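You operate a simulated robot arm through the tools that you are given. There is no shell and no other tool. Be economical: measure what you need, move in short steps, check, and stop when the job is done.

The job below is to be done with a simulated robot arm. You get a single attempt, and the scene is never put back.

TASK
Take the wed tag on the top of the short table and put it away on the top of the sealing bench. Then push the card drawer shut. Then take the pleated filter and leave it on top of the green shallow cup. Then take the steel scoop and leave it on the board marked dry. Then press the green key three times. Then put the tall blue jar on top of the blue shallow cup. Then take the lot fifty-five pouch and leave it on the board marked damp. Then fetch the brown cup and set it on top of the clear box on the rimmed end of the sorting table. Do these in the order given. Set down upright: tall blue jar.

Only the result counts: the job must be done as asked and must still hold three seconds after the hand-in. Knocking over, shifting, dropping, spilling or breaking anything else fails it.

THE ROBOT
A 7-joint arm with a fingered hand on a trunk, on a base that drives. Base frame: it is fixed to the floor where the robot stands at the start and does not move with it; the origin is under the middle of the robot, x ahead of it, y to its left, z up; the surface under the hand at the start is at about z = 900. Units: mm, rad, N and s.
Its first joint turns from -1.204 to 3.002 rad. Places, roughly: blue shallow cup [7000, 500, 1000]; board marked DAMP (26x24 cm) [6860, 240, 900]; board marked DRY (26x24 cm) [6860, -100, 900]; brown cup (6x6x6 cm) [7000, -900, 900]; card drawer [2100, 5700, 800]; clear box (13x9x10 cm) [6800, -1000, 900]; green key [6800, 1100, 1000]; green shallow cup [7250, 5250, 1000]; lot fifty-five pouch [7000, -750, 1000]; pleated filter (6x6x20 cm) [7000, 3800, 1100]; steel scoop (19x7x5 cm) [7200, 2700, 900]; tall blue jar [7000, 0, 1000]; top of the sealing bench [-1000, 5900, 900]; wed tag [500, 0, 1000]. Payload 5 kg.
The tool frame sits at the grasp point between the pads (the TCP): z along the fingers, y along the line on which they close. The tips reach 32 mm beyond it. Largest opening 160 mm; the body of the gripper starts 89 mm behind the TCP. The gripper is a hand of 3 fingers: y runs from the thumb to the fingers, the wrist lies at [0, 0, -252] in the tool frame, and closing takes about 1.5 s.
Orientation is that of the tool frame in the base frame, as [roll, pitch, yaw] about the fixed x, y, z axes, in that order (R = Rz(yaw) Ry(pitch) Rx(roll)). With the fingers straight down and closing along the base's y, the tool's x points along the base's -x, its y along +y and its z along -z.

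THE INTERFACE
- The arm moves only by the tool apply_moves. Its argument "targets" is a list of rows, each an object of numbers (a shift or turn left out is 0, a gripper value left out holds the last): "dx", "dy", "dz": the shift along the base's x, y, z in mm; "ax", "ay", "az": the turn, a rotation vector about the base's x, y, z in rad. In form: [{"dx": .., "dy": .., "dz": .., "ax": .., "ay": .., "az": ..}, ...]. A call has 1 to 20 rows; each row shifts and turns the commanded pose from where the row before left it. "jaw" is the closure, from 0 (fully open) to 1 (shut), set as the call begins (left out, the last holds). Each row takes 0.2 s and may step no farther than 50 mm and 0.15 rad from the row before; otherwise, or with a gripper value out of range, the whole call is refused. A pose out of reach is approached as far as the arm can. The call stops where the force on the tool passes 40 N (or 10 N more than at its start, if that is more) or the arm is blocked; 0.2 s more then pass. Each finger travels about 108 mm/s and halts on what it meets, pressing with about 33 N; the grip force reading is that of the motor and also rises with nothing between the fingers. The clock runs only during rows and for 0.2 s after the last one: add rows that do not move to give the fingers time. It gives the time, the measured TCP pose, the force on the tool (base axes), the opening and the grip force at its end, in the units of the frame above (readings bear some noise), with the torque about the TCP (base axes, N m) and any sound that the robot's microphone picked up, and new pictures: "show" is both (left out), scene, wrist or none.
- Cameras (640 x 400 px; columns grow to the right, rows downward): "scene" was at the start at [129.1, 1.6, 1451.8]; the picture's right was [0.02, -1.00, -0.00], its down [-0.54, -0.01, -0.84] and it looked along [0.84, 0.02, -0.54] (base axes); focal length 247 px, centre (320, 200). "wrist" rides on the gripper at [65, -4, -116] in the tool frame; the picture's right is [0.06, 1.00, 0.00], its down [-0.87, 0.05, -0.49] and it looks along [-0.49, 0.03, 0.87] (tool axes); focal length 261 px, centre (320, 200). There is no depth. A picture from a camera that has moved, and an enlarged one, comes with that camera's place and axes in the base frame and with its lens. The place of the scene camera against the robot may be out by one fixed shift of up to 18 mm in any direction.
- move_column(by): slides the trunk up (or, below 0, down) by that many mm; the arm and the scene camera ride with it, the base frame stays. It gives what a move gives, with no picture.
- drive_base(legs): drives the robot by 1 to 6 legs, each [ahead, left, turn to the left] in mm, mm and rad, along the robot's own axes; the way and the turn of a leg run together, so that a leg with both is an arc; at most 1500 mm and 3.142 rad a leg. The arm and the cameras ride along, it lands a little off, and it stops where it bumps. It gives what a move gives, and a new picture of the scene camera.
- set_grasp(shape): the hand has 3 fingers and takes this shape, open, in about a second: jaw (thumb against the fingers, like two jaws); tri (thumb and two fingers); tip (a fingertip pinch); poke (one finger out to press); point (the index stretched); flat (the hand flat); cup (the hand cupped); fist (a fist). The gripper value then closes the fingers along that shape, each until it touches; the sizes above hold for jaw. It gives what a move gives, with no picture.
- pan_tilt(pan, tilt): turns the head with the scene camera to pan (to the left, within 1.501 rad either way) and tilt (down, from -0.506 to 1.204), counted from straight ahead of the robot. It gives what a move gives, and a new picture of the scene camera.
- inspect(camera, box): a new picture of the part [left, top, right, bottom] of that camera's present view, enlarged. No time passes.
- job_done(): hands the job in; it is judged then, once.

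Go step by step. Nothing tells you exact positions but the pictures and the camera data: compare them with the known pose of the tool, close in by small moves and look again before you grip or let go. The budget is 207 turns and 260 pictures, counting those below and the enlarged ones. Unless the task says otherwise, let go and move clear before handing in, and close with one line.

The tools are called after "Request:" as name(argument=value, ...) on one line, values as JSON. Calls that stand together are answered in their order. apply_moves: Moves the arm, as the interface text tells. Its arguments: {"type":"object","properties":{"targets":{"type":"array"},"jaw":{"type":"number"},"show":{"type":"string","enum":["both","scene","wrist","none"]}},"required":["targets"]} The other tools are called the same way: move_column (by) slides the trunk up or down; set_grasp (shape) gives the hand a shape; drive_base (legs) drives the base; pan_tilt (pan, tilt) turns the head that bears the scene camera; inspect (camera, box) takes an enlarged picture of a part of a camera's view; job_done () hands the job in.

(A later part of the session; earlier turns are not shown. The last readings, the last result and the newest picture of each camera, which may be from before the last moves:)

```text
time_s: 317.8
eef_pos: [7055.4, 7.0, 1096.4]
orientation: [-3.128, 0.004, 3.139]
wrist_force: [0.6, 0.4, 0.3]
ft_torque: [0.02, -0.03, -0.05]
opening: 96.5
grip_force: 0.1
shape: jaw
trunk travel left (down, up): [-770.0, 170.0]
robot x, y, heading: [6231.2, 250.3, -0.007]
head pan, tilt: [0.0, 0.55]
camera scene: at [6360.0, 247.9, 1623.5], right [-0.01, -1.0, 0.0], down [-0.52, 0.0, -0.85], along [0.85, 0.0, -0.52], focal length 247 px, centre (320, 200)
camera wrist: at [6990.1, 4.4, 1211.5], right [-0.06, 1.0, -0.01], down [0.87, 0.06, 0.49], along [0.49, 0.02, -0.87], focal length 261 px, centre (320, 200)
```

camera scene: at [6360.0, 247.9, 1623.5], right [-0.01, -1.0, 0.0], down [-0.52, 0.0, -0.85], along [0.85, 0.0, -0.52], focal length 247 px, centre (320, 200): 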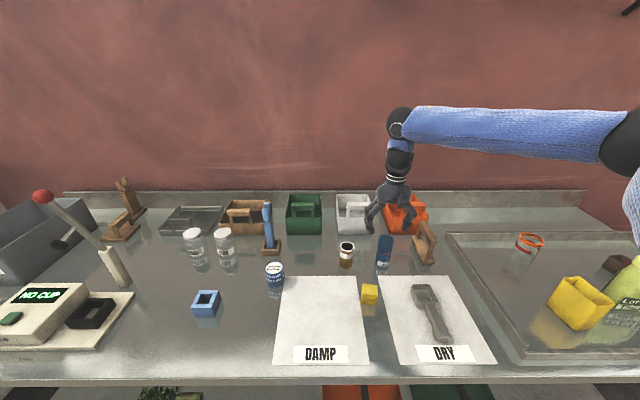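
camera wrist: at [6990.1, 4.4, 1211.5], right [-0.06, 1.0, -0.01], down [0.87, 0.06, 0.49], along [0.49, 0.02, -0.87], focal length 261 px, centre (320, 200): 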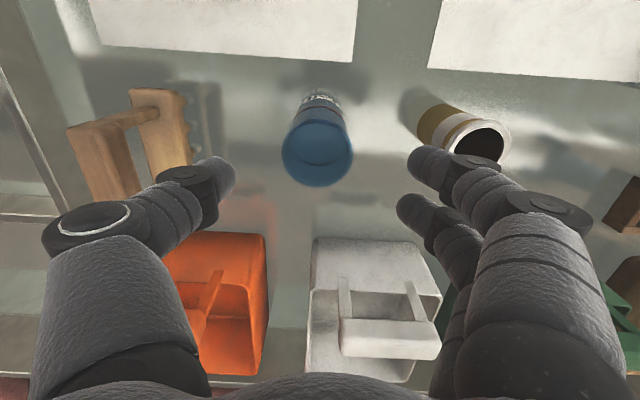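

Request:
apply_moves(targets=[{"dx": -5, "dy": -2}, {"dz": -40}, {"dz": -40}, {"dz": -35}, {"dz": -15}, {}], show="wrist")

Request:
apply_moves(targets=[{}, {}, {}, {}, {}], jaw=1.0)

```text
time_s: 319.2
eef_pos: [7051.0, 3.3, 965.3]
orientation: [-3.127, 0.005, 3.141]
wrist_force: [-0.8, -0.7, -0.2]
ft_torque: [-0.03, -0.01, 0.0]
opening: 96.5
grip_force: 0.0
shape: jaw
trunk travel left (down, up): [-770.0, 170.0]
robot x, y, heading: [6231.5, 251.7, -0.01]
head pan, tilt: [0.0, 0.55]
camera wrist: at [6984.5, 1.1, 1080.9], right [-0.06, 1.0, -0.01], down [0.87, 0.06, 0.49], along [0.49, 0.02, -0.87], focal length 261 px, centre (320, 200)
```

wrist: 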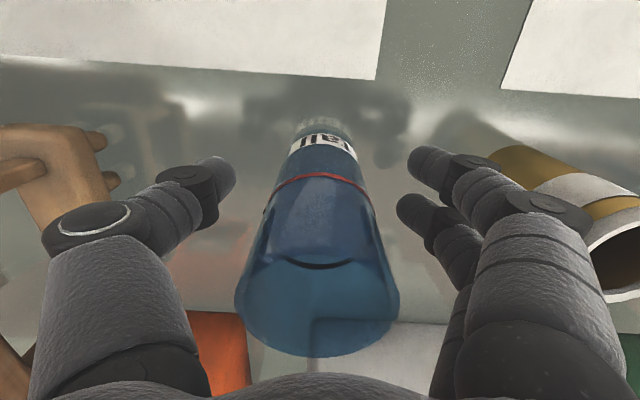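

```text
time_s: 320.4
eef_pos: [7051.2, 3.6, 965.4]
orientation: [-3.128, 0.004, 3.141]
wrist_force: [0.3, -0.3, -0.1]
ft_torque: [0.04, -0.02, 0.01]
opening: 31.9
grip_force: 32.8
shape: jaw
trunk travel left (down, up): [-770.0, 170.0]
robot x, y, heading: [6228.6, 251.2, -0.005]
head pan, tilt: [0.0, 0.55]
camera scene: at [6360.0, 247.9, 1623.5], right [-0.01, -1.0, 0.0], down [-0.52, 0.0, -0.85], along [0.85, 0.0, -0.52], focal length 247 px, centre (320, 200)
camera wrist: at [6984.6, 1.1, 1080.7], right [-0.06, 1.0, -0.01], down [0.87, 0.06, 0.49], along [0.49, 0.02, -0.87], focal length 261 px, centre (320, 200)
```

scene: 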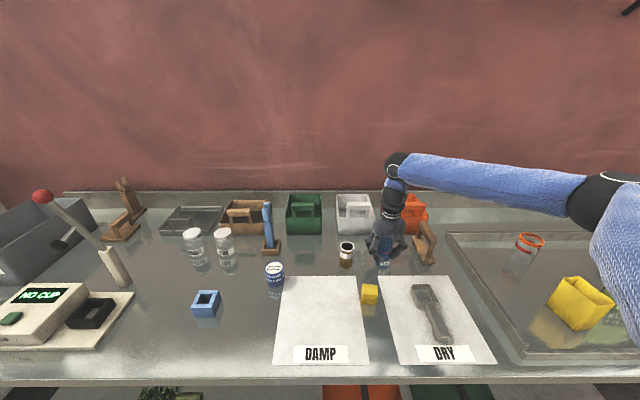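
wrist: 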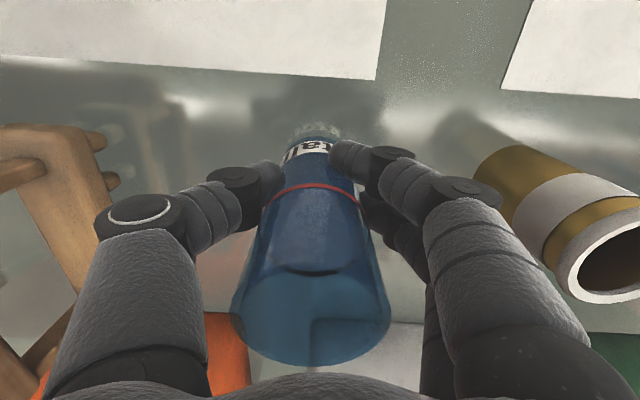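

Gripped. I'll lift it with the trunk and carry it over toward the blue cup.

Request:
apply_moves(targets=[{"dz": 5}, {"dz": 10}, {"dz": 15}, {}], show="none")

Request:
move_column(by=150)

Request:
apply_moves(targets=[{"dx": -8, "dy": 20}, {"dx": -8, "dy": 30}, {"dx": -8, "dy": 30}, {"dx": -8, "dy": 30}, {"dx": -8, "dy": 30}, {"dx": -8, "dy": 30}, {"dx": -8, "dy": 30}, {"dx": -8, "dy": 30}, {"dx": -8, "dy": 30}, {"dx": -8, "dy": 30}, {"dy": 25}, {"dy": 20}, {"dy": 10}, {}])

```text
time_s: 321.4
eef_pos: [7050.9, 4.6, 995.4]
orientation: [-3.128, 0.004, 3.141]
wrist_force: [-0.1, -0.2, -0.4]
ft_torque: [-0.02, 0.02, -0.03]
opening: 31.4
grip_force: 33.1
shape: jaw
trunk travel left (down, up): [-770.0, 170.0]
robot x, y, heading: [6230.3, 252.8, -0.002]
head pan, tilt: [0.0, 0.55]
```

```text
time_s: 323.1
eef_pos: [7051.6, 3.9, 1144.6]
orientation: [-3.126, 0.003, 3.14]
wrist_force: [0.1, -0.5, -0.5]
ft_torque: [-0.01, 0.0, -0.02]
opening: 31.8
grip_force: 33.1
shape: jaw
trunk travel left (down, up): [-920.0, 20.0]
robot x, y, heading: [6227.1, 246.4, -0.005]
head pan, tilt: [0.0, 0.55]
```

```text
time_s: 326.1
eef_pos: [6970.7, 348.4, 1145.8]
orientation: [-3.128, 0.002, 3.141]
wrist_force: [0.3, 0.0, -0.9]
ft_torque: [0.01, -0.04, -0.02]
opening: 31.7
grip_force: 33.1
shape: jaw
trunk travel left (down, up): [-920.0, 20.0]
robot x, y, heading: [6231.0, 247.5, -0.004]
head pan, tilt: [0.0, 0.55]
camera scene: at [6360.2, 247.7, 1773.5], right [-0.01, -1.0, 0.0], down [-0.52, 0.0, -0.85], along [0.85, 0.0, -0.52], focal length 247 px, centre (320, 200)
camera wrist: at [6905.3, 346.2, 1261.1], right [-0.06, 1.0, -0.01], down [0.87, 0.06, 0.49], along [0.49, 0.02, -0.87], focal length 261 px, centre (320, 200)
```

scene: 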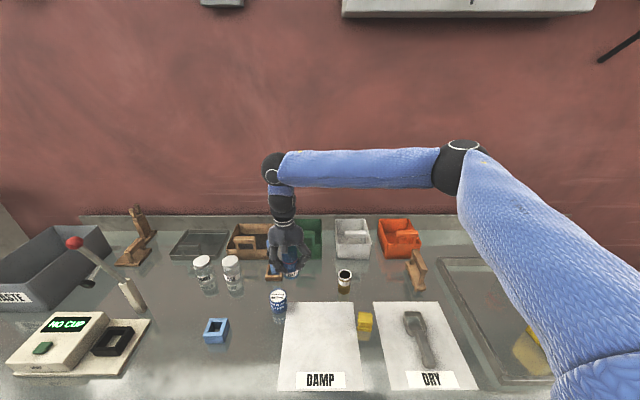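
wrist: 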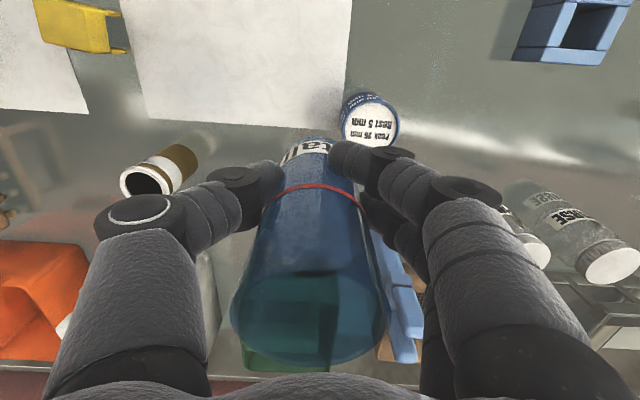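

The cup centre is at about (6964, 401). I'll move over it.

Request:
apply_moves(targets=[{"dx": -3, "dy": 20}, {"dx": -4, "dy": 20}, {"dy": 12}, {}], show="none")

Request:
apply_moves(targets=[{"dz": -25}, {"dz": -25}, {"dz": -15}, {}])

Request:
inspect(camera="scene", box=[230, 230, 326, 320])

Request:
inspect(camera="wrist", box=[240, 70, 400, 190])

```text
time_s: 327.1
eef_pos: [6962.8, 401.4, 1145.7]
orientation: [-3.128, 0.005, 3.139]
wrist_force: [0.3, -0.3, -0.7]
ft_torque: [0.02, 0.04, -0.01]
opening: 31.2
grip_force: 33.6
shape: jaw
trunk travel left (down, up): [-920.0, 20.0]
robot x, y, heading: [6227.0, 247.3, -0.005]
head pan, tilt: [0.0, 0.55]
```

```text
time_s: 328.1
eef_pos: [6962.7, 402.3, 1080.9]
orientation: [-3.127, 0.003, 3.139]
wrist_force: [0.1, -0.8, 0.1]
ft_torque: [-0.01, 0.04, -0.01]
opening: 31.4
grip_force: 32.9
shape: jaw
trunk travel left (down, up): [-920.0, 20.0]
robot x, y, heading: [6229.9, 250.7, -0.003]
head pan, tilt: [0.0, 0.55]
camera scene: at [6360.1, 248.1, 1773.5], right [-0.01, -1.0, 0.0], down [-0.52, 0.0, -0.85], along [0.85, 0.0, -0.52], focal length 247 px, centre (320, 200)
camera wrist: at [6896.6, 399.1, 1196.6], right [-0.06, 1.0, -0.01], down [0.87, 0.06, 0.49], along [0.49, 0.02, -0.87], focal length 261 px, centre (320, 200)
```

scene: 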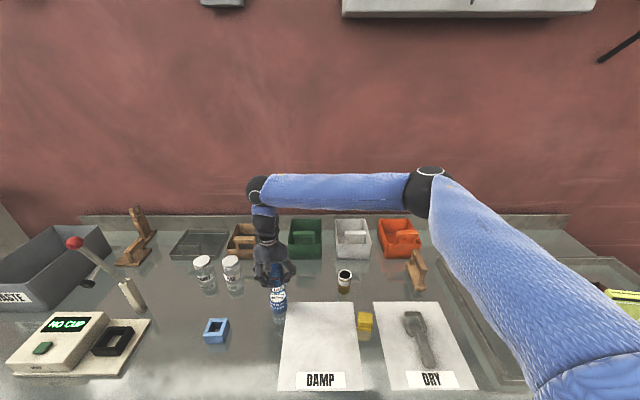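
wrist: 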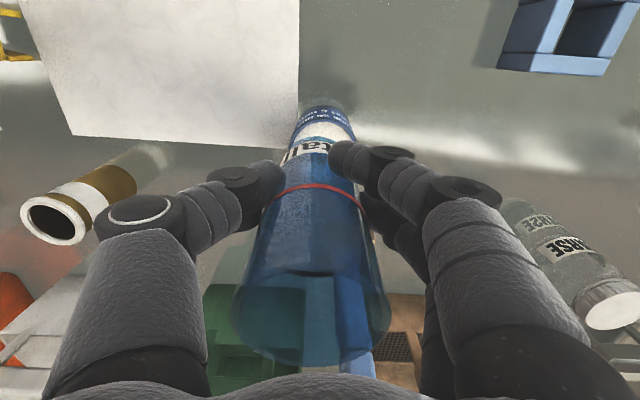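

```text
4.44 times, centred on (278, 275) of scene
camera zoom: at [6360.1, 248.1, 1773.5], right [-0.01, -1.0, 0.0], down [-0.52, 0.0, -0.85], along [0.85, 0.0, -0.52], focal length 1099 px, centre (507, -133)
```

zoom: 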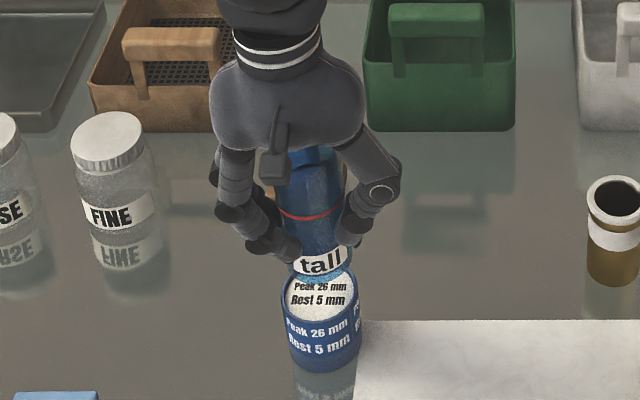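

```text
3.33 times, centred on (320, 130) of wrist
camera zoom: at [6896.6, 399.1, 1196.6], right [-0.06, 1.0, -0.01], down [0.87, 0.06, 0.49], along [0.49, 0.02, -0.87], focal length 869 px, centre (320, 433)
```

zoom: 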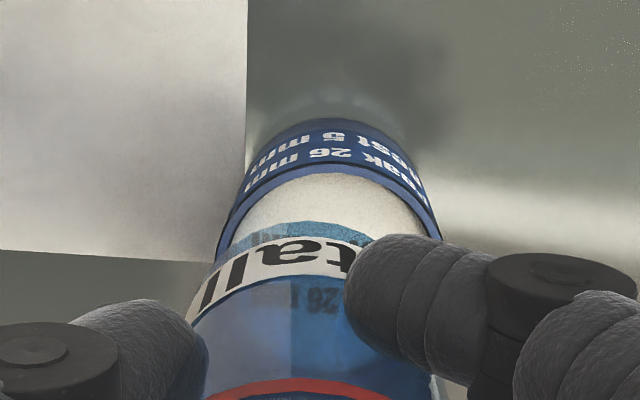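

The jar bottom appears about 3 to 4 mm toward -y of the cup. I'll shift and come lower.

Request:
apply_moves(targets=[{"dy": 3.5}, {"dz": -15}, {"dz": -15}, {}], show="none")

Request:
inspect(camera="scene", box=[254, 260, 302, 310])

Request:
inspect(camera="wrist", box=[260, 80, 380, 170])

```text
time_s: 329.1
eef_pos: [6961.9, 404.5, 1050.5]
orientation: [-3.127, 0.005, -3.141]
wrist_force: [-0.1, 0.3, -0.6]
ft_torque: [0.02, 0.0, -0.02]
opening: 31.7
grip_force: 33.1
shape: jaw
trunk travel left (down, up): [-920.0, 20.0]
robot x, y, heading: [6226.3, 249.3, -0.0]
head pan, tilt: [0.0, 0.55]
```

```text
8.00 times, centred on (278, 285) of scene
camera zoom: at [6359.8, 248.3, 1773.5], right [-0.01, -1.0, 0.0], down [-0.52, 0.0, -0.85], along [0.85, 0.0, -0.52], focal length 1978 px, centre (656, -480)
```

zoom: 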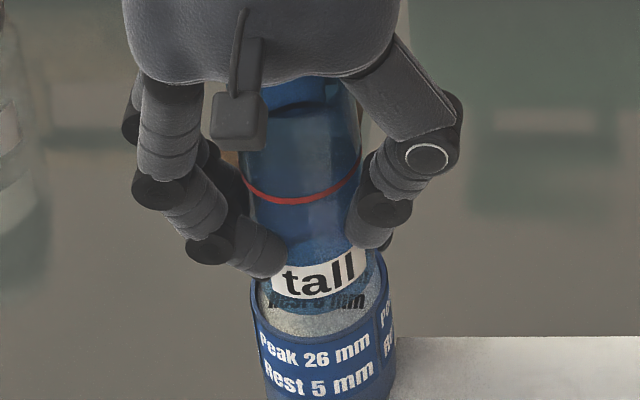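

```text
4.44 times, centred on (320, 125) of wrist
camera zoom: at [6896.8, 402.9, 1165.9], right [-0.06, 1.0, -0.01], down [0.87, 0.06, 0.49], along [0.49, 0.02, -0.87], focal length 1158 px, centre (320, 533)
```

zoom: 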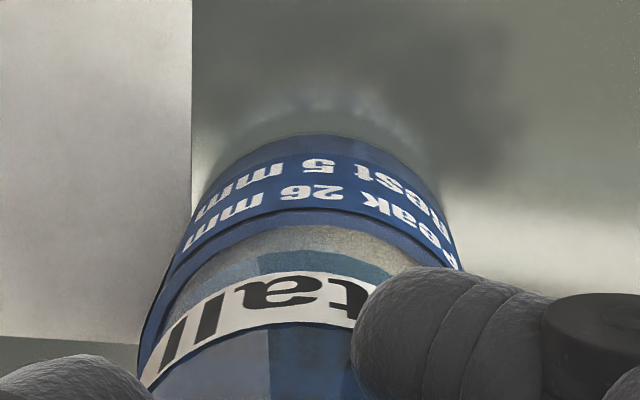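

Request:
inspect(camera="wrist", box=[280, 110, 360, 165])

Request:
inspect(camera="scene", box=[266, 280, 294, 305])

```text
7.27 times, centred on (320, 138) of wrist
camera zoom: at [6896.8, 402.9, 1165.9], right [-0.06, 1.0, -0.01], down [0.87, 0.06, 0.49], along [0.49, 0.02, -0.87], focal length 1896 px, centre (320, 654)
```

zoom: 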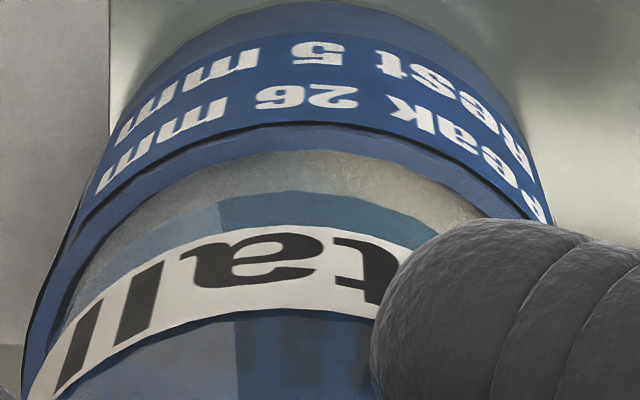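

```text
16.00 times, centred on (280, 292) of scene
camera zoom: at [6359.8, 248.3, 1773.5], right [-0.01, -1.0, 0.0], down [-0.52, 0.0, -0.85], along [0.85, 0.0, -0.52], focal length 3956 px, centre (960, -1280)
```

zoom: 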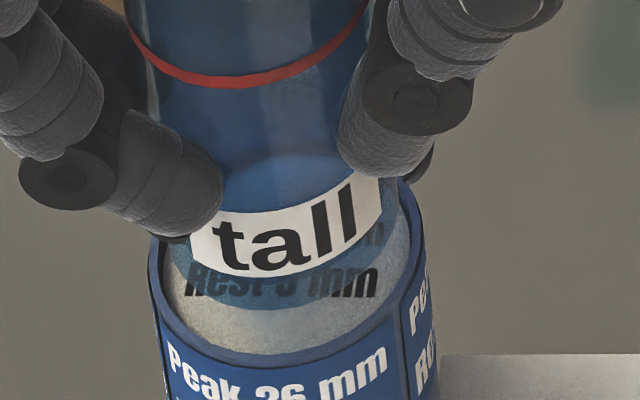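

Both views agree that the jar needs about 3.5 mm more in +x. I'll correct that and lower gently.

Request:
apply_moves(targets=[{"dx": 3.5}, {"dz": -5}, {"dz": -4}, {"dz": -3}, {}], show="none")

Request:
inspect(camera="wrist", box=[280, 110, 360, 165])

Request:
inspect(camera="scene", box=[266, 280, 294, 305])

```text
time_s: 330.3
eef_pos: [6968.2, 404.1, 1038.2]
orientation: [-3.128, 0.004, 3.141]
wrist_force: [-0.2, 0.0, -0.2]
ft_torque: [0.03, 0.02, 0.01]
opening: 31.3
grip_force: 32.7
shape: jaw
trunk travel left (down, up): [-920.0, 20.0]
robot x, y, heading: [6229.4, 248.5, -0.004]
head pan, tilt: [0.0, 0.55]
```

```text
7.27 times, centred on (320, 138) of wrist
camera zoom: at [6901.1, 402.0, 1153.9], right [-0.06, 1.0, -0.01], down [0.87, 0.06, 0.49], along [0.49, 0.02, -0.87], focal length 1896 px, centre (320, 654)
```

zoom: 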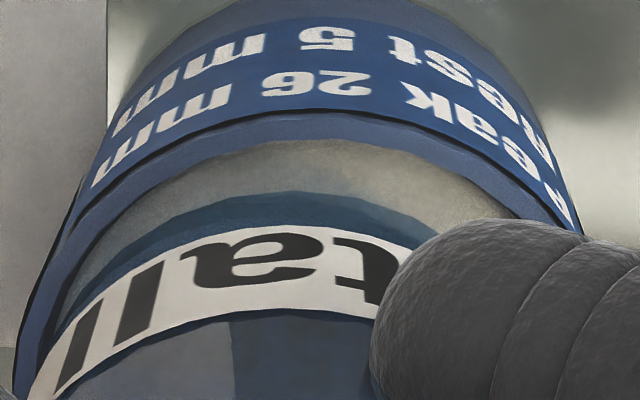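

```text
16.00 times, centred on (280, 292) of scene
camera zoom: at [6360.1, 248.1, 1773.5], right [-0.01, -1.0, 0.0], down [-0.52, 0.0, -0.85], along [0.85, 0.0, -0.52], focal length 3956 px, centre (960, -1280)
```

zoom: 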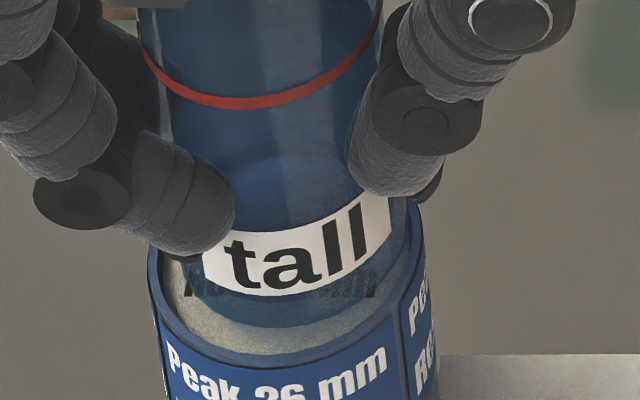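

Aligned in x; the jar needs about 2.5 mm more in +y. I'll correct and touch down.

Request:
apply_moves(targets=[{"dy": 2.5}, {"dz": -2}, {"dz": -2}, {}], show="none")

Request:
inspect(camera="scene", box=[266, 280, 294, 305])

Request:
apply_moves(targets=[{"dz": -1.5}, {"dz": -1.5}, {}], show="none")

Request:
inspect(camera="scene", box=[266, 280, 294, 305])

```text
time_s: 331.3
eef_pos: [6967.0, 407.1, 1035.0]
orientation: [-3.128, 0.004, 3.141]
wrist_force: [1.1, -0.4, 0.6]
ft_torque: [0.02, -0.06, 0.02]
opening: 31.6
grip_force: 33.1
shape: jaw
trunk travel left (down, up): [-920.0, 20.0]
robot x, y, heading: [6232.2, 243.6, -0.004]
head pan, tilt: [0.0, 0.55]
```

```text
16.00 times, centred on (280, 292) of scene
camera zoom: at [6359.9, 248.1, 1773.5], right [-0.01, -1.0, 0.0], down [-0.52, 0.0, -0.85], along [0.85, 0.0, -0.52], focal length 3956 px, centre (960, -1280)
```

zoom: 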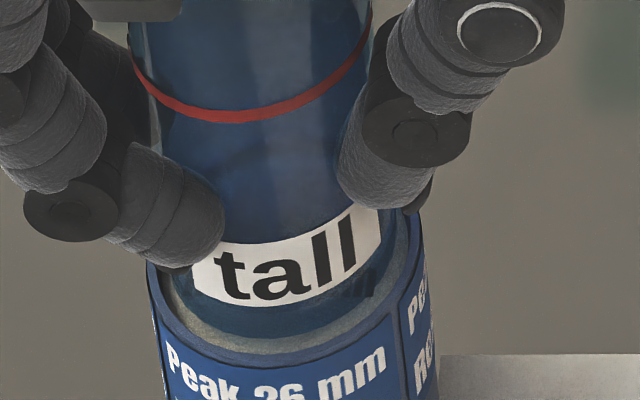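

```text
time_s: 332.1
eef_pos: [6966.4, 407.0, 1034.2]
orientation: [-3.127, 0.005, 3.14]
wrist_force: [0.7, -1.7, 21.2]
ft_torque: [-0.02, -0.09, 0.02]
opening: 32.1
grip_force: 33.0
shape: jaw
trunk travel left (down, up): [-920.0, 20.0]
robot x, y, heading: [6229.4, 247.2, -0.006]
head pan, tilt: [0.0, 0.55]
```

```text
16.00 times, centred on (280, 292) of scene
camera zoom: at [6358.3, 247.5, 1773.8], right [-0.01, -1.0, 0.0], down [-0.52, 0.0, -0.85], along [0.85, 0.0, -0.52], focal length 3956 px, centre (960, -1280)
```

zoom: 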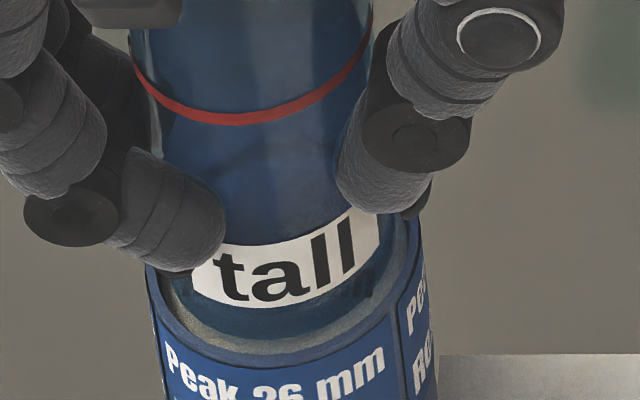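

Firm contact and well centred in the rim. I'll relax, release and rise.

Request:
apply_moves(targets=[{"dz": 2}, {}], show="none")

Request:
apply_moves(targets=[{}, {}, {}], jaw=0.5, show="wrist")

Request:
inspect(camera="scene", box=[254, 250, 302, 310])

```text
time_s: 332.7
eef_pos: [6966.6, 407.9, 1034.2]
orientation: [-3.126, 0.004, -3.141]
wrist_force: [1.5, -1.1, 11.7]
ft_torque: [0.0, -0.05, 0.03]
opening: 31.8
grip_force: 33.5
shape: jaw
trunk travel left (down, up): [-920.0, 20.0]
robot x, y, heading: [6227.8, 246.8, -0.004]
head pan, tilt: [0.0, 0.55]
```

```text
time_s: 333.5
eef_pos: [6966.5, 407.7, 1033.5]
orientation: [-3.127, 0.003, 3.141]
wrist_force: [0.5, -0.1, -0.7]
ft_torque: [0.0, 0.01, -0.02]
opening: 79.3
grip_force: 0.1
shape: jaw
trunk travel left (down, up): [-920.0, 20.0]
robot x, y, heading: [6230.5, 247.0, -0.007]
head pan, tilt: [0.0, 0.55]
camera wrist: at [6900.6, 404.7, 1149.0], right [-0.06, 1.0, -0.01], down [0.87, 0.06, 0.49], along [0.49, 0.02, -0.87], focal length 261 px, centre (320, 200)
```

wrist: 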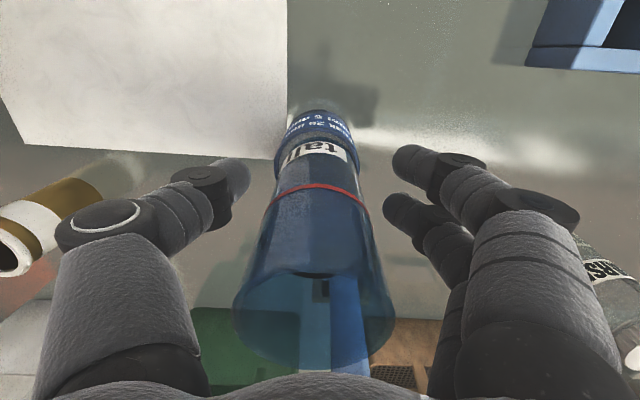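

```text
6.67 times, centred on (278, 280) of scene
camera zoom: at [6359.8, 248.0, 1773.4], right [-0.01, -1.0, 0.0], down [-0.52, 0.0, -0.85], along [0.85, 0.0, -0.52], focal length 1648 px, centre (600, -333)
```

zoom: 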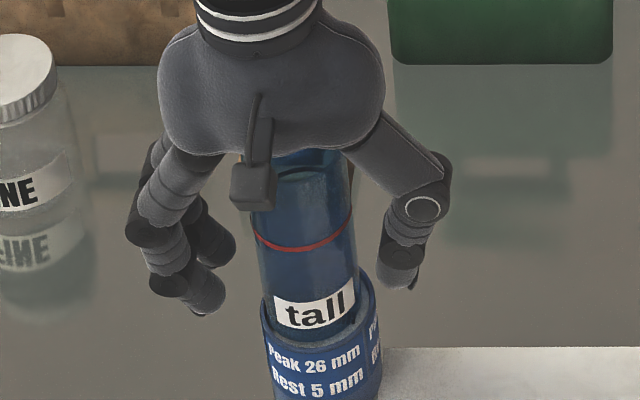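

It stands upright in the cup. I'll rise straight up.

Request:
apply_moves(targets=[{"dz": 20}, {"dz": 40}, {"dz": 40}, {"dz": 40}, {"dz": 40}, {"dz": 40}, {}])

```text
time_s: 335.1
eef_pos: [6968.4, 407.4, 1255.1]
orientation: [-3.128, 0.003, 3.14]
wrist_force: [0.6, 0.8, -0.3]
ft_torque: [-0.02, 0.05, 0.0]
opening: 79.3
grip_force: 0.0
shape: jaw
trunk travel left (down, up): [-920.0, 20.0]
robot x, y, heading: [6228.2, 248.7, -0.005]
head pan, tilt: [0.0, 0.55]
camera scene: at [6361.1, 248.1, 1773.3], right [-0.01, -1.0, 0.0], down [-0.52, 0.0, -0.85], along [0.85, 0.0, -0.52], focal length 247 px, centre (320, 200)
camera wrist: at [6901.5, 403.8, 1369.9], right [-0.06, 1.0, -0.01], down [0.87, 0.06, 0.49], along [0.49, 0.02, -0.87], focal length 261 px, centre (320, 200)
```

scene: 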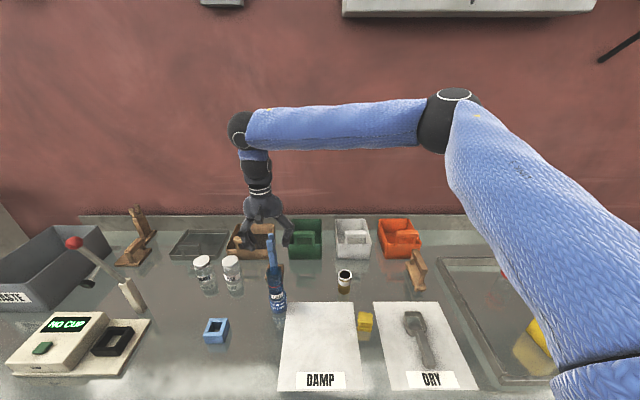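
wrist: 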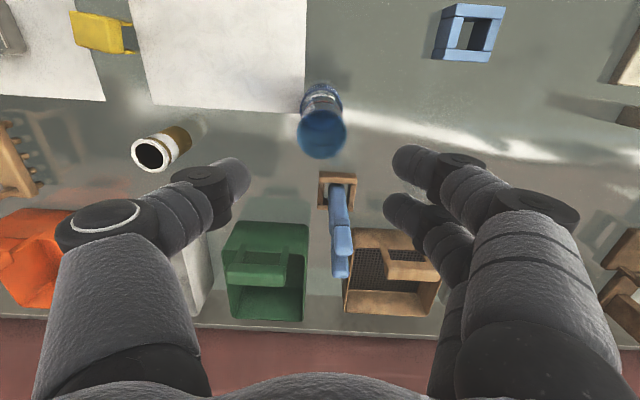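

The jar is done. Next is the lot fifty-five pouch in the rimmed tray to the right. I'll retract the hand and move right to look.

Request:
apply_moves(targets=[{"dx": -45, "dy": -15}, {"dx": -45, "dy": -15}, {"dx": -45, "dy": -15}, {"dx": -45, "dy": -15}, {"dx": -45, "dy": -15}, {"dx": -40, "dy": -15}, {"dy": -45}, {"dy": -45}], show="none")

Request:
drive_base(legs=[[-60, 0, 0.005], [0, -850, 0]])

Request:
pan_tilt(pan=-0.2, tilt=0.65)

Request:
inspect(camera="scene", box=[200, 150, 520, 350])

```text
time_s: 336.9
eef_pos: [6703.1, 225.3, 1256.0]
orientation: [-3.129, 0.005, 3.142]
wrist_force: [0.0, 0.1, 0.1]
ft_torque: [0.01, 0.0, -0.03]
opening: 79.5
grip_force: 0.1
shape: jaw
trunk travel left (down, up): [-920.0, 20.0]
robot x, y, heading: [6231.0, 249.6, -0.007]
head pan, tilt: [0.0, 0.55]
```

```text
time_s: 342.0
eef_pos: [6646.9, -623.1, 1256.6]
orientation: [-3.129, 0.003, -3.134]
wrist_force: [-0.1, 0.9, -0.1]
ft_torque: [0.02, 0.0, -0.01]
opening: 79.8
grip_force: 0.1
shape: jaw
trunk travel left (down, up): [-920.0, 20.0]
robot x, y, heading: [6172.1, -603.8, 0.005]
head pan, tilt: [0.0, 0.55]
camera scene: at [6301.8, -605.6, 1773.5], right [0.0, -1.0, 0.0], down [-0.52, 0.0, -0.85], along [0.85, 0.0, -0.52], focal length 247 px, centre (320, 200)
```

scene: 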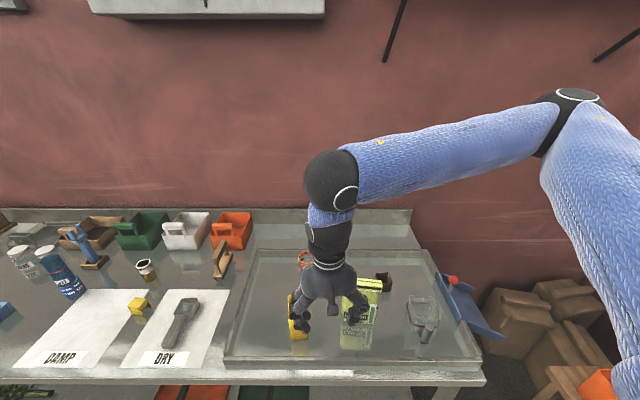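

```text
time_s: 342.8
eef_pos: [6647.1, -622.8, 1256.6]
orientation: [-3.127, 0.003, -3.134]
wrist_force: [-0.7, -0.6, 0.6]
ft_torque: [0.02, 0.01, -0.01]
opening: 79.6
grip_force: 0.1
shape: jaw
trunk travel left (down, up): [-920.0, 20.0]
robot x, y, heading: [6170.3, -608.1, 0.007]
head pan, tilt: [-0.201, 0.649]
camera scene: at [6297.2, -622.9, 1764.7], right [-0.19, -0.98, 0.0], down [-0.59, 0.12, -0.8], along [0.78, -0.15, -0.6], focal length 247 px, centre (320, 200)
```

scene: 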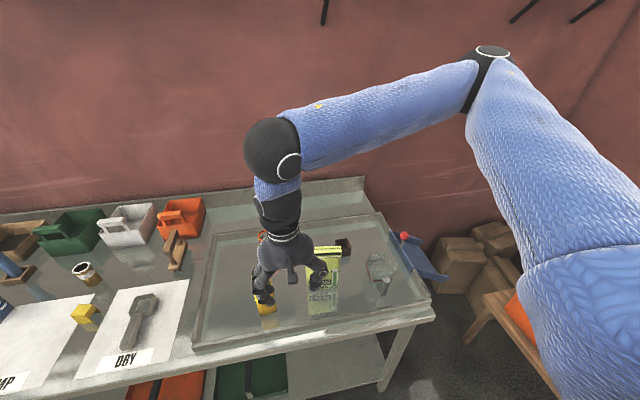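

```text
2.00 times, centred on (360, 250) of scene
camera zoom: at [6297.2, -622.9, 1764.7], right [-0.19, -0.98, 0.0], down [-0.59, 0.12, -0.8], along [0.78, -0.15, -0.6], focal length 495 px, centre (240, 100)
```

zoom: 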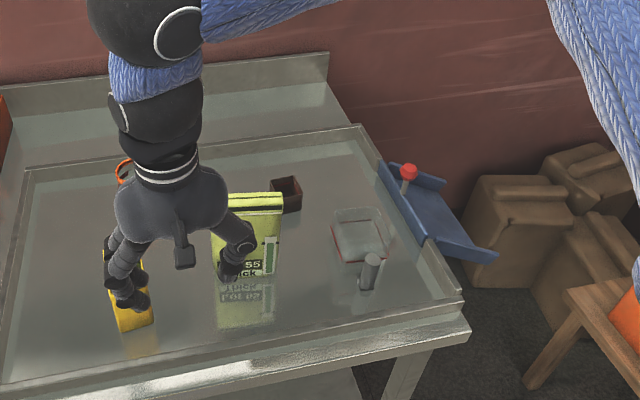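

Request:
apply_moves(targets=[{"dy": 48}, {"dy": 48}, {"dy": 48}, {"dy": 48}, {"dy": 48}, {}], show="wrist")

Request:
inspect(camera="scene", box=[230, 200, 450, 340])

Request:
inspect(camera="scene", box=[290, 215, 410, 305])

```text
time_s: 344.2
eef_pos: [6646.0, -381.2, 1254.5]
orientation: [-3.129, 0.004, -3.133]
wrist_force: [0.1, 0.5, 0.4]
ft_torque: [0.03, 0.02, -0.01]
opening: 79.7
grip_force: 0.1
shape: jaw
trunk travel left (down, up): [-920.0, 20.0]
robot x, y, heading: [6171.1, -604.4, 0.009]
head pan, tilt: [-0.201, 0.649]
camera wrist: at [6579.7, -384.8, 1369.9], right [-0.07, 1.0, -0.01], down [0.87, 0.07, 0.49], along [0.49, 0.02, -0.87], focal length 261 px, centre (320, 200)
```

wrist: 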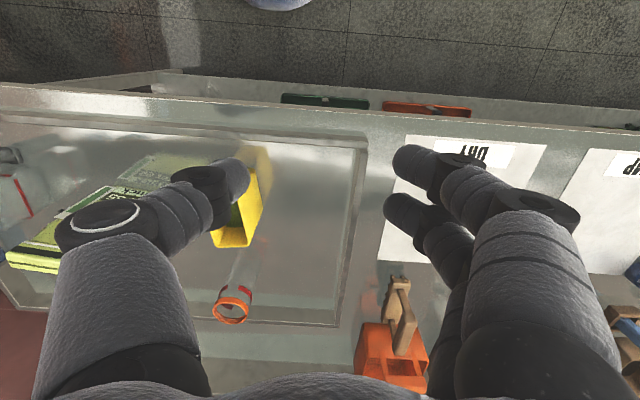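

```text
2.86 times, centred on (340, 270) of scene
camera zoom: at [6297.3, -624.8, 1764.6], right [-0.19, -0.98, 0.0], down [-0.59, 0.12, -0.8], along [0.78, -0.15, -0.61], focal length 706 px, centre (263, 0)
```

zoom: 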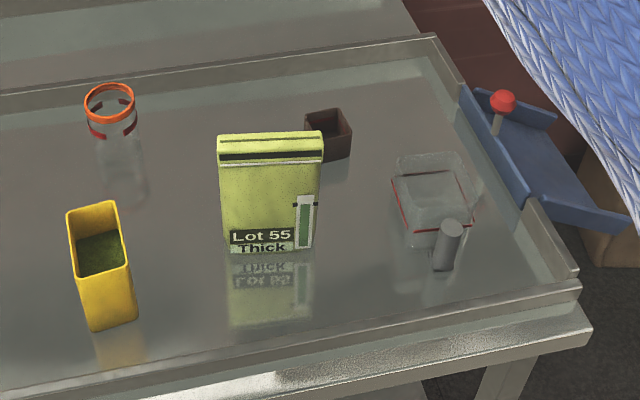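

```text
4.44 times, centred on (350, 260) of scene
camera zoom: at [6297.3, -624.8, 1764.6], right [-0.19, -0.98, 0.0], down [-0.59, 0.12, -0.8], along [0.78, -0.15, -0.61], focal length 1099 px, centre (187, -67)
```

zoom: 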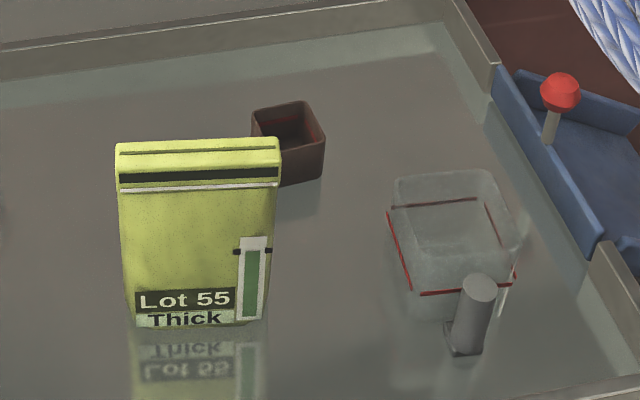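

The pouch (about 115 × 40 × 190) stands at about (6868, -738), slightly turned. The brown cup is behind it and the clear box is to the right. I'll grip the pouch across its thickness by turning the hand about 1.41 rad while moving over it.

Request:
apply_moves(targets=[{"dx": 20, "dy": -35, "az": 0.1414}, {"dx": 20, "dy": -35, "az": 0.1414}, {"dx": 20, "dy": -35, "az": 0.1414}, {"dx": 20, "dy": -35, "az": 0.1414}, {"dx": 20, "dy": -35, "az": 0.1414}, {"dx": 20, "dy": -35, "az": 0.1414}, {"dx": 20, "dy": -35, "az": 0.1414}, {"dx": 20, "dy": -35, "az": 0.1414}, {"dx": 20, "dy": -35, "az": 0.1414}, {"dx": 20, "dy": -35, "az": 0.1414}, {}], jaw=0.35)

```text
time_s: 346.6
eef_pos: [6847.2, -730.9, 1257.0]
orientation: [-3.126, 0.005, -1.717]
wrist_force: [0.5, 0.3, 0.5]
ft_torque: [-0.06, 0.03, 0.02]
opening: 103.8
grip_force: 0.0
shape: jaw
trunk travel left (down, up): [-920.0, 20.0]
robot x, y, heading: [6171.5, -605.2, 0.005]
head pan, tilt: [-0.201, 0.649]
camera scene: at [6297.2, -621.2, 1764.7], right [-0.19, -0.98, 0.0], down [-0.59, 0.12, -0.8], along [0.78, -0.16, -0.6], focal length 247 px, centre (320, 200)
camera wrist: at [6839.8, -796.3, 1372.2], right [-1.0, 0.08, -0.01], down [0.07, 0.87, 0.49], along [0.05, 0.49, -0.87], focal length 261 px, centre (320, 200)
```

scene: 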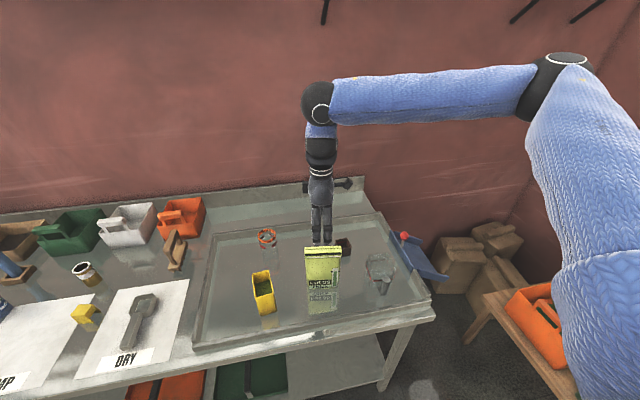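
wrist: 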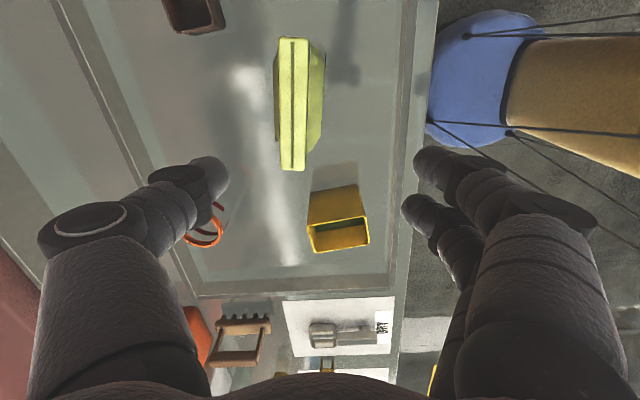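

The pouch centre is at about (6875, -746). I'll align and descend.

Request:
apply_moves(targets=[{"dx": 28, "dy": -15}, {"dz": -40}, {"dz": -40}, {}])

```text
time_s: 347.6
eef_pos: [6874.6, -747.7, 1176.5]
orientation: [-3.128, 0.005, -1.719]
wrist_force: [-0.9, -1.1, -0.7]
ft_torque: [-0.02, 0.0, -0.03]
opening: 103.4
grip_force: 0.1
shape: jaw
trunk travel left (down, up): [-920.0, 20.0]
robot x, y, heading: [6173.3, -602.4, 0.01]
head pan, tilt: [-0.201, 0.649]
camera scene: at [6296.3, -622.2, 1764.8], right [-0.2, -0.98, 0.0], down [-0.59, 0.12, -0.8], along [0.78, -0.16, -0.6], focal length 247 px, centre (320, 200)
camera wrist: at [6866.5, -814.0, 1292.1], right [-1.0, 0.09, -0.01], down [0.07, 0.87, 0.49], along [0.06, 0.49, -0.87], focal length 261 px, centre (320, 200)
```

scene: 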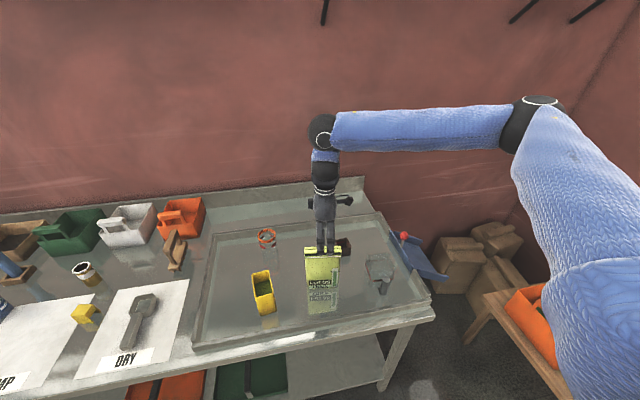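
wrist: 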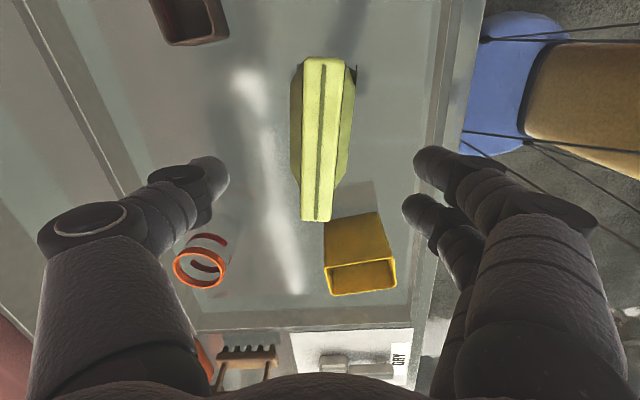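

Request:
apply_moves(targets=[{"dz": -40}, {"dz": -40}, {"dz": -40}, {"dz": -30}, {}], show="wrist")

Request:
apply_moves(targets=[{}, {}, {}, {}, {}], jaw=1.0)

```text
time_s: 348.8
eef_pos: [6874.6, -749.6, 1023.8]
orientation: [-3.128, 0.004, -1.72]
wrist_force: [-1.0, -0.1, -0.2]
ft_torque: [-0.03, -0.01, 0.02]
opening: 103.5
grip_force: 0.1
shape: jaw
trunk travel left (down, up): [-920.0, 20.0]
robot x, y, heading: [6171.5, -604.2, 0.008]
head pan, tilt: [-0.201, 0.649]
camera wrist: at [6866.8, -814.8, 1139.2], right [-1.0, 0.09, -0.01], down [0.07, 0.87, 0.49], along [0.06, 0.49, -0.87], focal length 261 px, centre (320, 200)
```

wrist: 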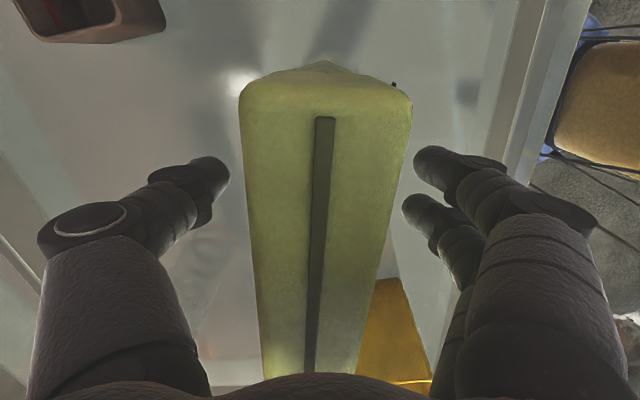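

```text
time_s: 350.0
eef_pos: [6875.0, -748.4, 1024.6]
orientation: [-3.127, 0.004, -1.719]
wrist_force: [-0.9, 0.0, 0.4]
ft_torque: [0.01, 0.03, -0.02]
opening: 53.4
grip_force: 33.0
shape: jaw
trunk travel left (down, up): [-920.0, 20.0]
robot x, y, heading: [6171.8, -604.2, 0.009]
head pan, tilt: [-0.201, 0.649]
camera scene: at [6297.6, -623.0, 1764.6], right [-0.19, -0.98, 0.0], down [-0.59, 0.12, -0.8], along [0.78, -0.15, -0.6], focal length 247 px, centre (320, 200)
camera wrist: at [6867.4, -815.1, 1138.8], right [-1.0, 0.09, -0.01], down [0.07, 0.87, 0.49], along [0.05, 0.49, -0.87], focal length 261 px, centre (320, 200)
```

scene: 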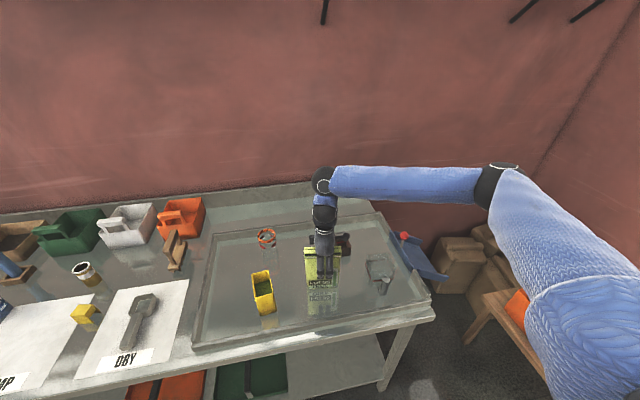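
wrist: 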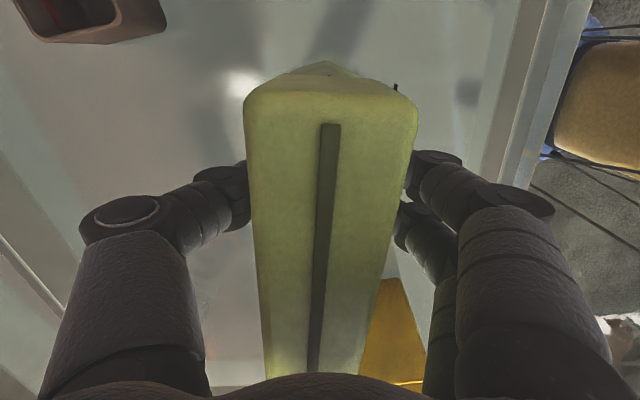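

Held. I'll lift it and check the load.

Request:
apply_moves(targets=[{"dz": 4}, {"dz": 6}, {"dz": 30}, {"dz": 40}, {"dz": 40}, {"dz": 40}, {"dz": 40}, {}], show="scene")

```text
time_s: 351.8
eef_pos: [6875.7, -746.7, 1225.8]
orientation: [-3.132, 0.004, -1.721]
wrist_force: [0.0, -0.4, -2.5]
ft_torque: [0.0, 0.05, 0.01]
opening: 53.3
grip_force: 32.8
shape: jaw
trunk travel left (down, up): [-920.0, 20.0]
robot x, y, heading: [6169.9, -606.5, 0.009]
head pan, tilt: [-0.201, 0.649]
camera scene: at [6298.5, -623.4, 1764.5], right [-0.2, -0.98, 0.0], down [-0.59, 0.12, -0.8], along [0.78, -0.15, -0.61], focal length 247 px, centre (320, 200)
```

scene: 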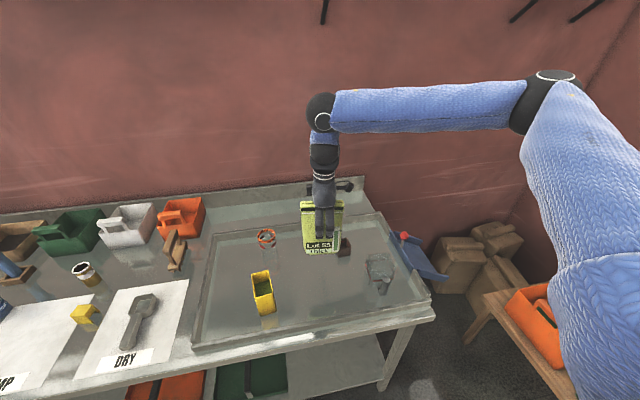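

Now to the DAMP board, centred near (6845, 243).

Request:
drive_base(legs=[[-60, 0, -0.009], [0, 950, 0]])

Request:
pan_tilt(pan=-0.1, tilt=0.65)

Request:
inspect(camera="wrist", box=[0, 0, 640, 400])

```text
time_s: 357.3
eef_pos: [6819.3, 199.7, 1224.0]
orientation: [-3.127, 0.006, -1.73]
wrist_force: [0.4, 0.9, -2.3]
ft_torque: [-0.01, -0.02, 0.02]
opening: 53.5
grip_force: 32.1
shape: jaw
trunk travel left (down, up): [-920.0, 20.0]
robot x, y, heading: [6121.4, 349.3, -0.004]
head pan, tilt: [-0.201, 0.649]
camera scene: at [6242.7, 329.8, 1764.6], right [-0.21, -0.98, 0.0], down [-0.59, 0.12, -0.8], along [0.78, -0.16, -0.6], focal length 247 px, centre (320, 200)
```

scene: 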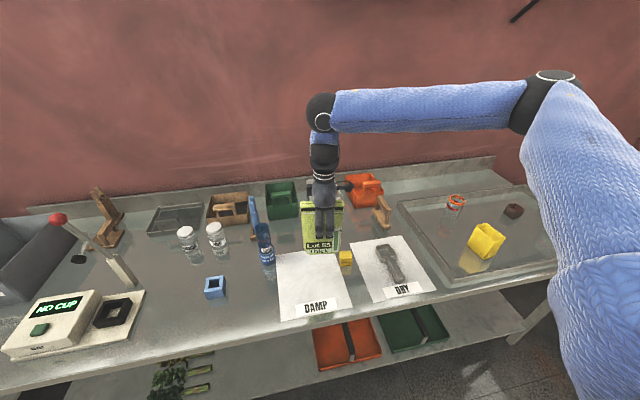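

```text
time_s: 358.0
eef_pos: [6819.2, 200.4, 1226.1]
orientation: [-3.127, 0.006, -1.73]
wrist_force: [0.3, -0.6, -3.0]
ft_torque: [0.01, 0.0, 0.01]
opening: 53.2
grip_force: 33.2
shape: jaw
trunk travel left (down, up): [-920.0, 20.0]
robot x, y, heading: [6116.7, 348.1, -0.006]
head pan, tilt: [-0.099, 0.649]
camera scene: at [6244.0, 338.7, 1764.7], right [-0.11, -0.99, 0.0], down [-0.6, 0.06, -0.8], along [0.79, -0.08, -0.6], focal length 247 px, centre (320, 200)
```

scene: 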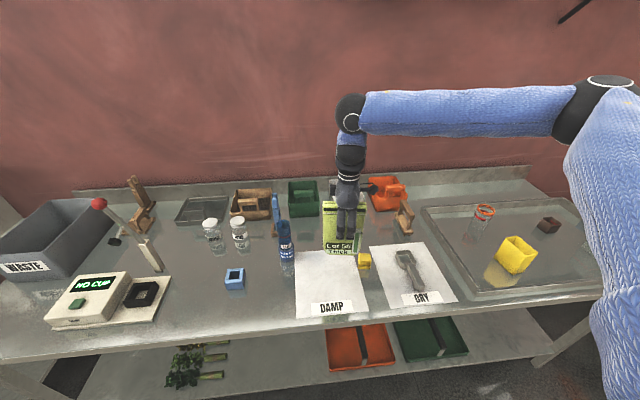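

```text
1.00 times, centred on (320, 200) of wrist (not enlarged: the box is as wide or as high as the picture)
camera zoom: at [6810.9, 134.6, 1341.0], right [-1.0, 0.1, -0.01], down [0.08, 0.87, 0.49], along [0.06, 0.49, -0.87], focal length 261 px, centre (320, 200)
```

zoom: 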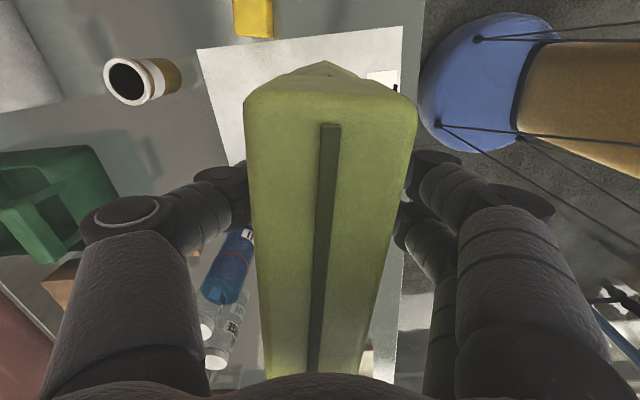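

The board spans x 6697–6995 and y 112–368. I'll centre the pouch at (6846, 240) and lower it.

Request:
apply_moves(targets=[{"dx": 13, "dy": 20}, {"dx": 14, "dy": 20}, {"dz": -45}, {"dz": -45}, {"dz": -45}, {"dz": -40}, {}])

```text
time_s: 359.6
eef_pos: [6844.3, 240.3, 1050.4]
orientation: [-3.126, 0.004, -1.729]
wrist_force: [-0.9, 0.0, -3.3]
ft_torque: [0.0, 0.02, 0.0]
opening: 52.9
grip_force: 33.6
shape: jaw
trunk travel left (down, up): [-920.0, 20.0]
robot x, y, heading: [6119.7, 349.7, -0.008]
head pan, tilt: [-0.099, 0.649]
camera scene: at [6243.1, 339.3, 1764.8], right [-0.11, -0.99, 0.0], down [-0.6, 0.06, -0.8], along [0.79, -0.08, -0.6], focal length 247 px, centre (320, 200)
camera wrist: at [6836.4, 174.7, 1165.8], right [-1.0, 0.1, -0.01], down [0.08, 0.87, 0.49], along [0.06, 0.49, -0.87], focal length 261 px, centre (320, 200)
```

scene: 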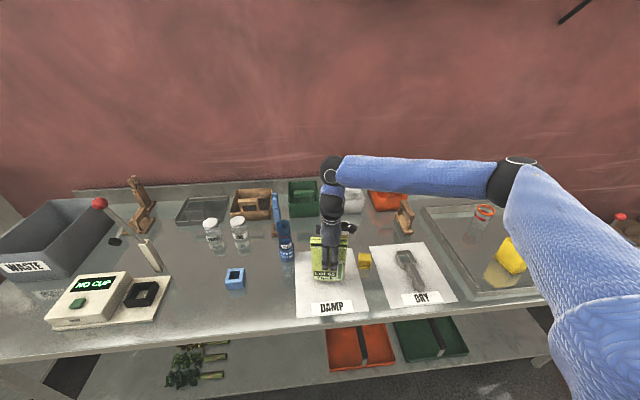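
wrist: 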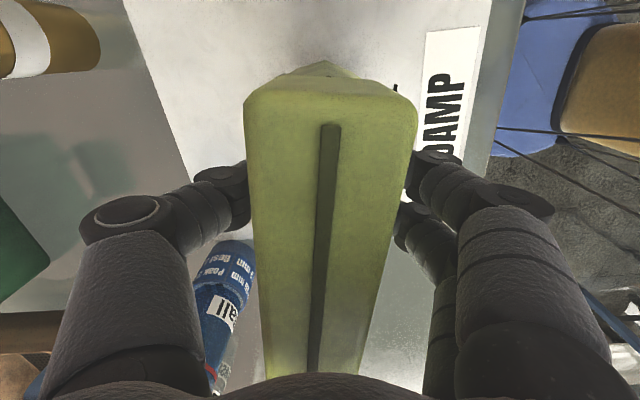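

Request:
apply_moves(targets=[{"dz": -10}, {"dz": -6}, {"dz": -3}, {}], show="none")

Request:
apply_moves(targets=[{"dz": -2}, {"dz": -2}, {"dz": -2}, {}], show="none")

```text
time_s: 360.6
eef_pos: [6845.8, 239.9, 1031.4]
orientation: [-3.127, 0.006, -1.729]
wrist_force: [0.0, -0.3, -2.1]
ft_torque: [-0.02, 0.0, 0.02]
opening: 53.0
grip_force: 32.9
shape: jaw
trunk travel left (down, up): [-920.0, 20.0]
robot x, y, heading: [6118.8, 348.9, -0.009]
head pan, tilt: [-0.099, 0.649]
```

```text
time_s: 361.6
eef_pos: [6846.1, 239.0, 1025.7]
orientation: [-3.127, 0.004, -1.731]
wrist_force: [-0.4, -0.5, -2.1]
ft_torque: [-0.01, -0.02, 0.02]
opening: 53.1
grip_force: 33.3
shape: jaw
trunk travel left (down, up): [-920.0, 20.0]
robot x, y, heading: [6117.2, 345.1, -0.005]
head pan, tilt: [-0.099, 0.649]
```

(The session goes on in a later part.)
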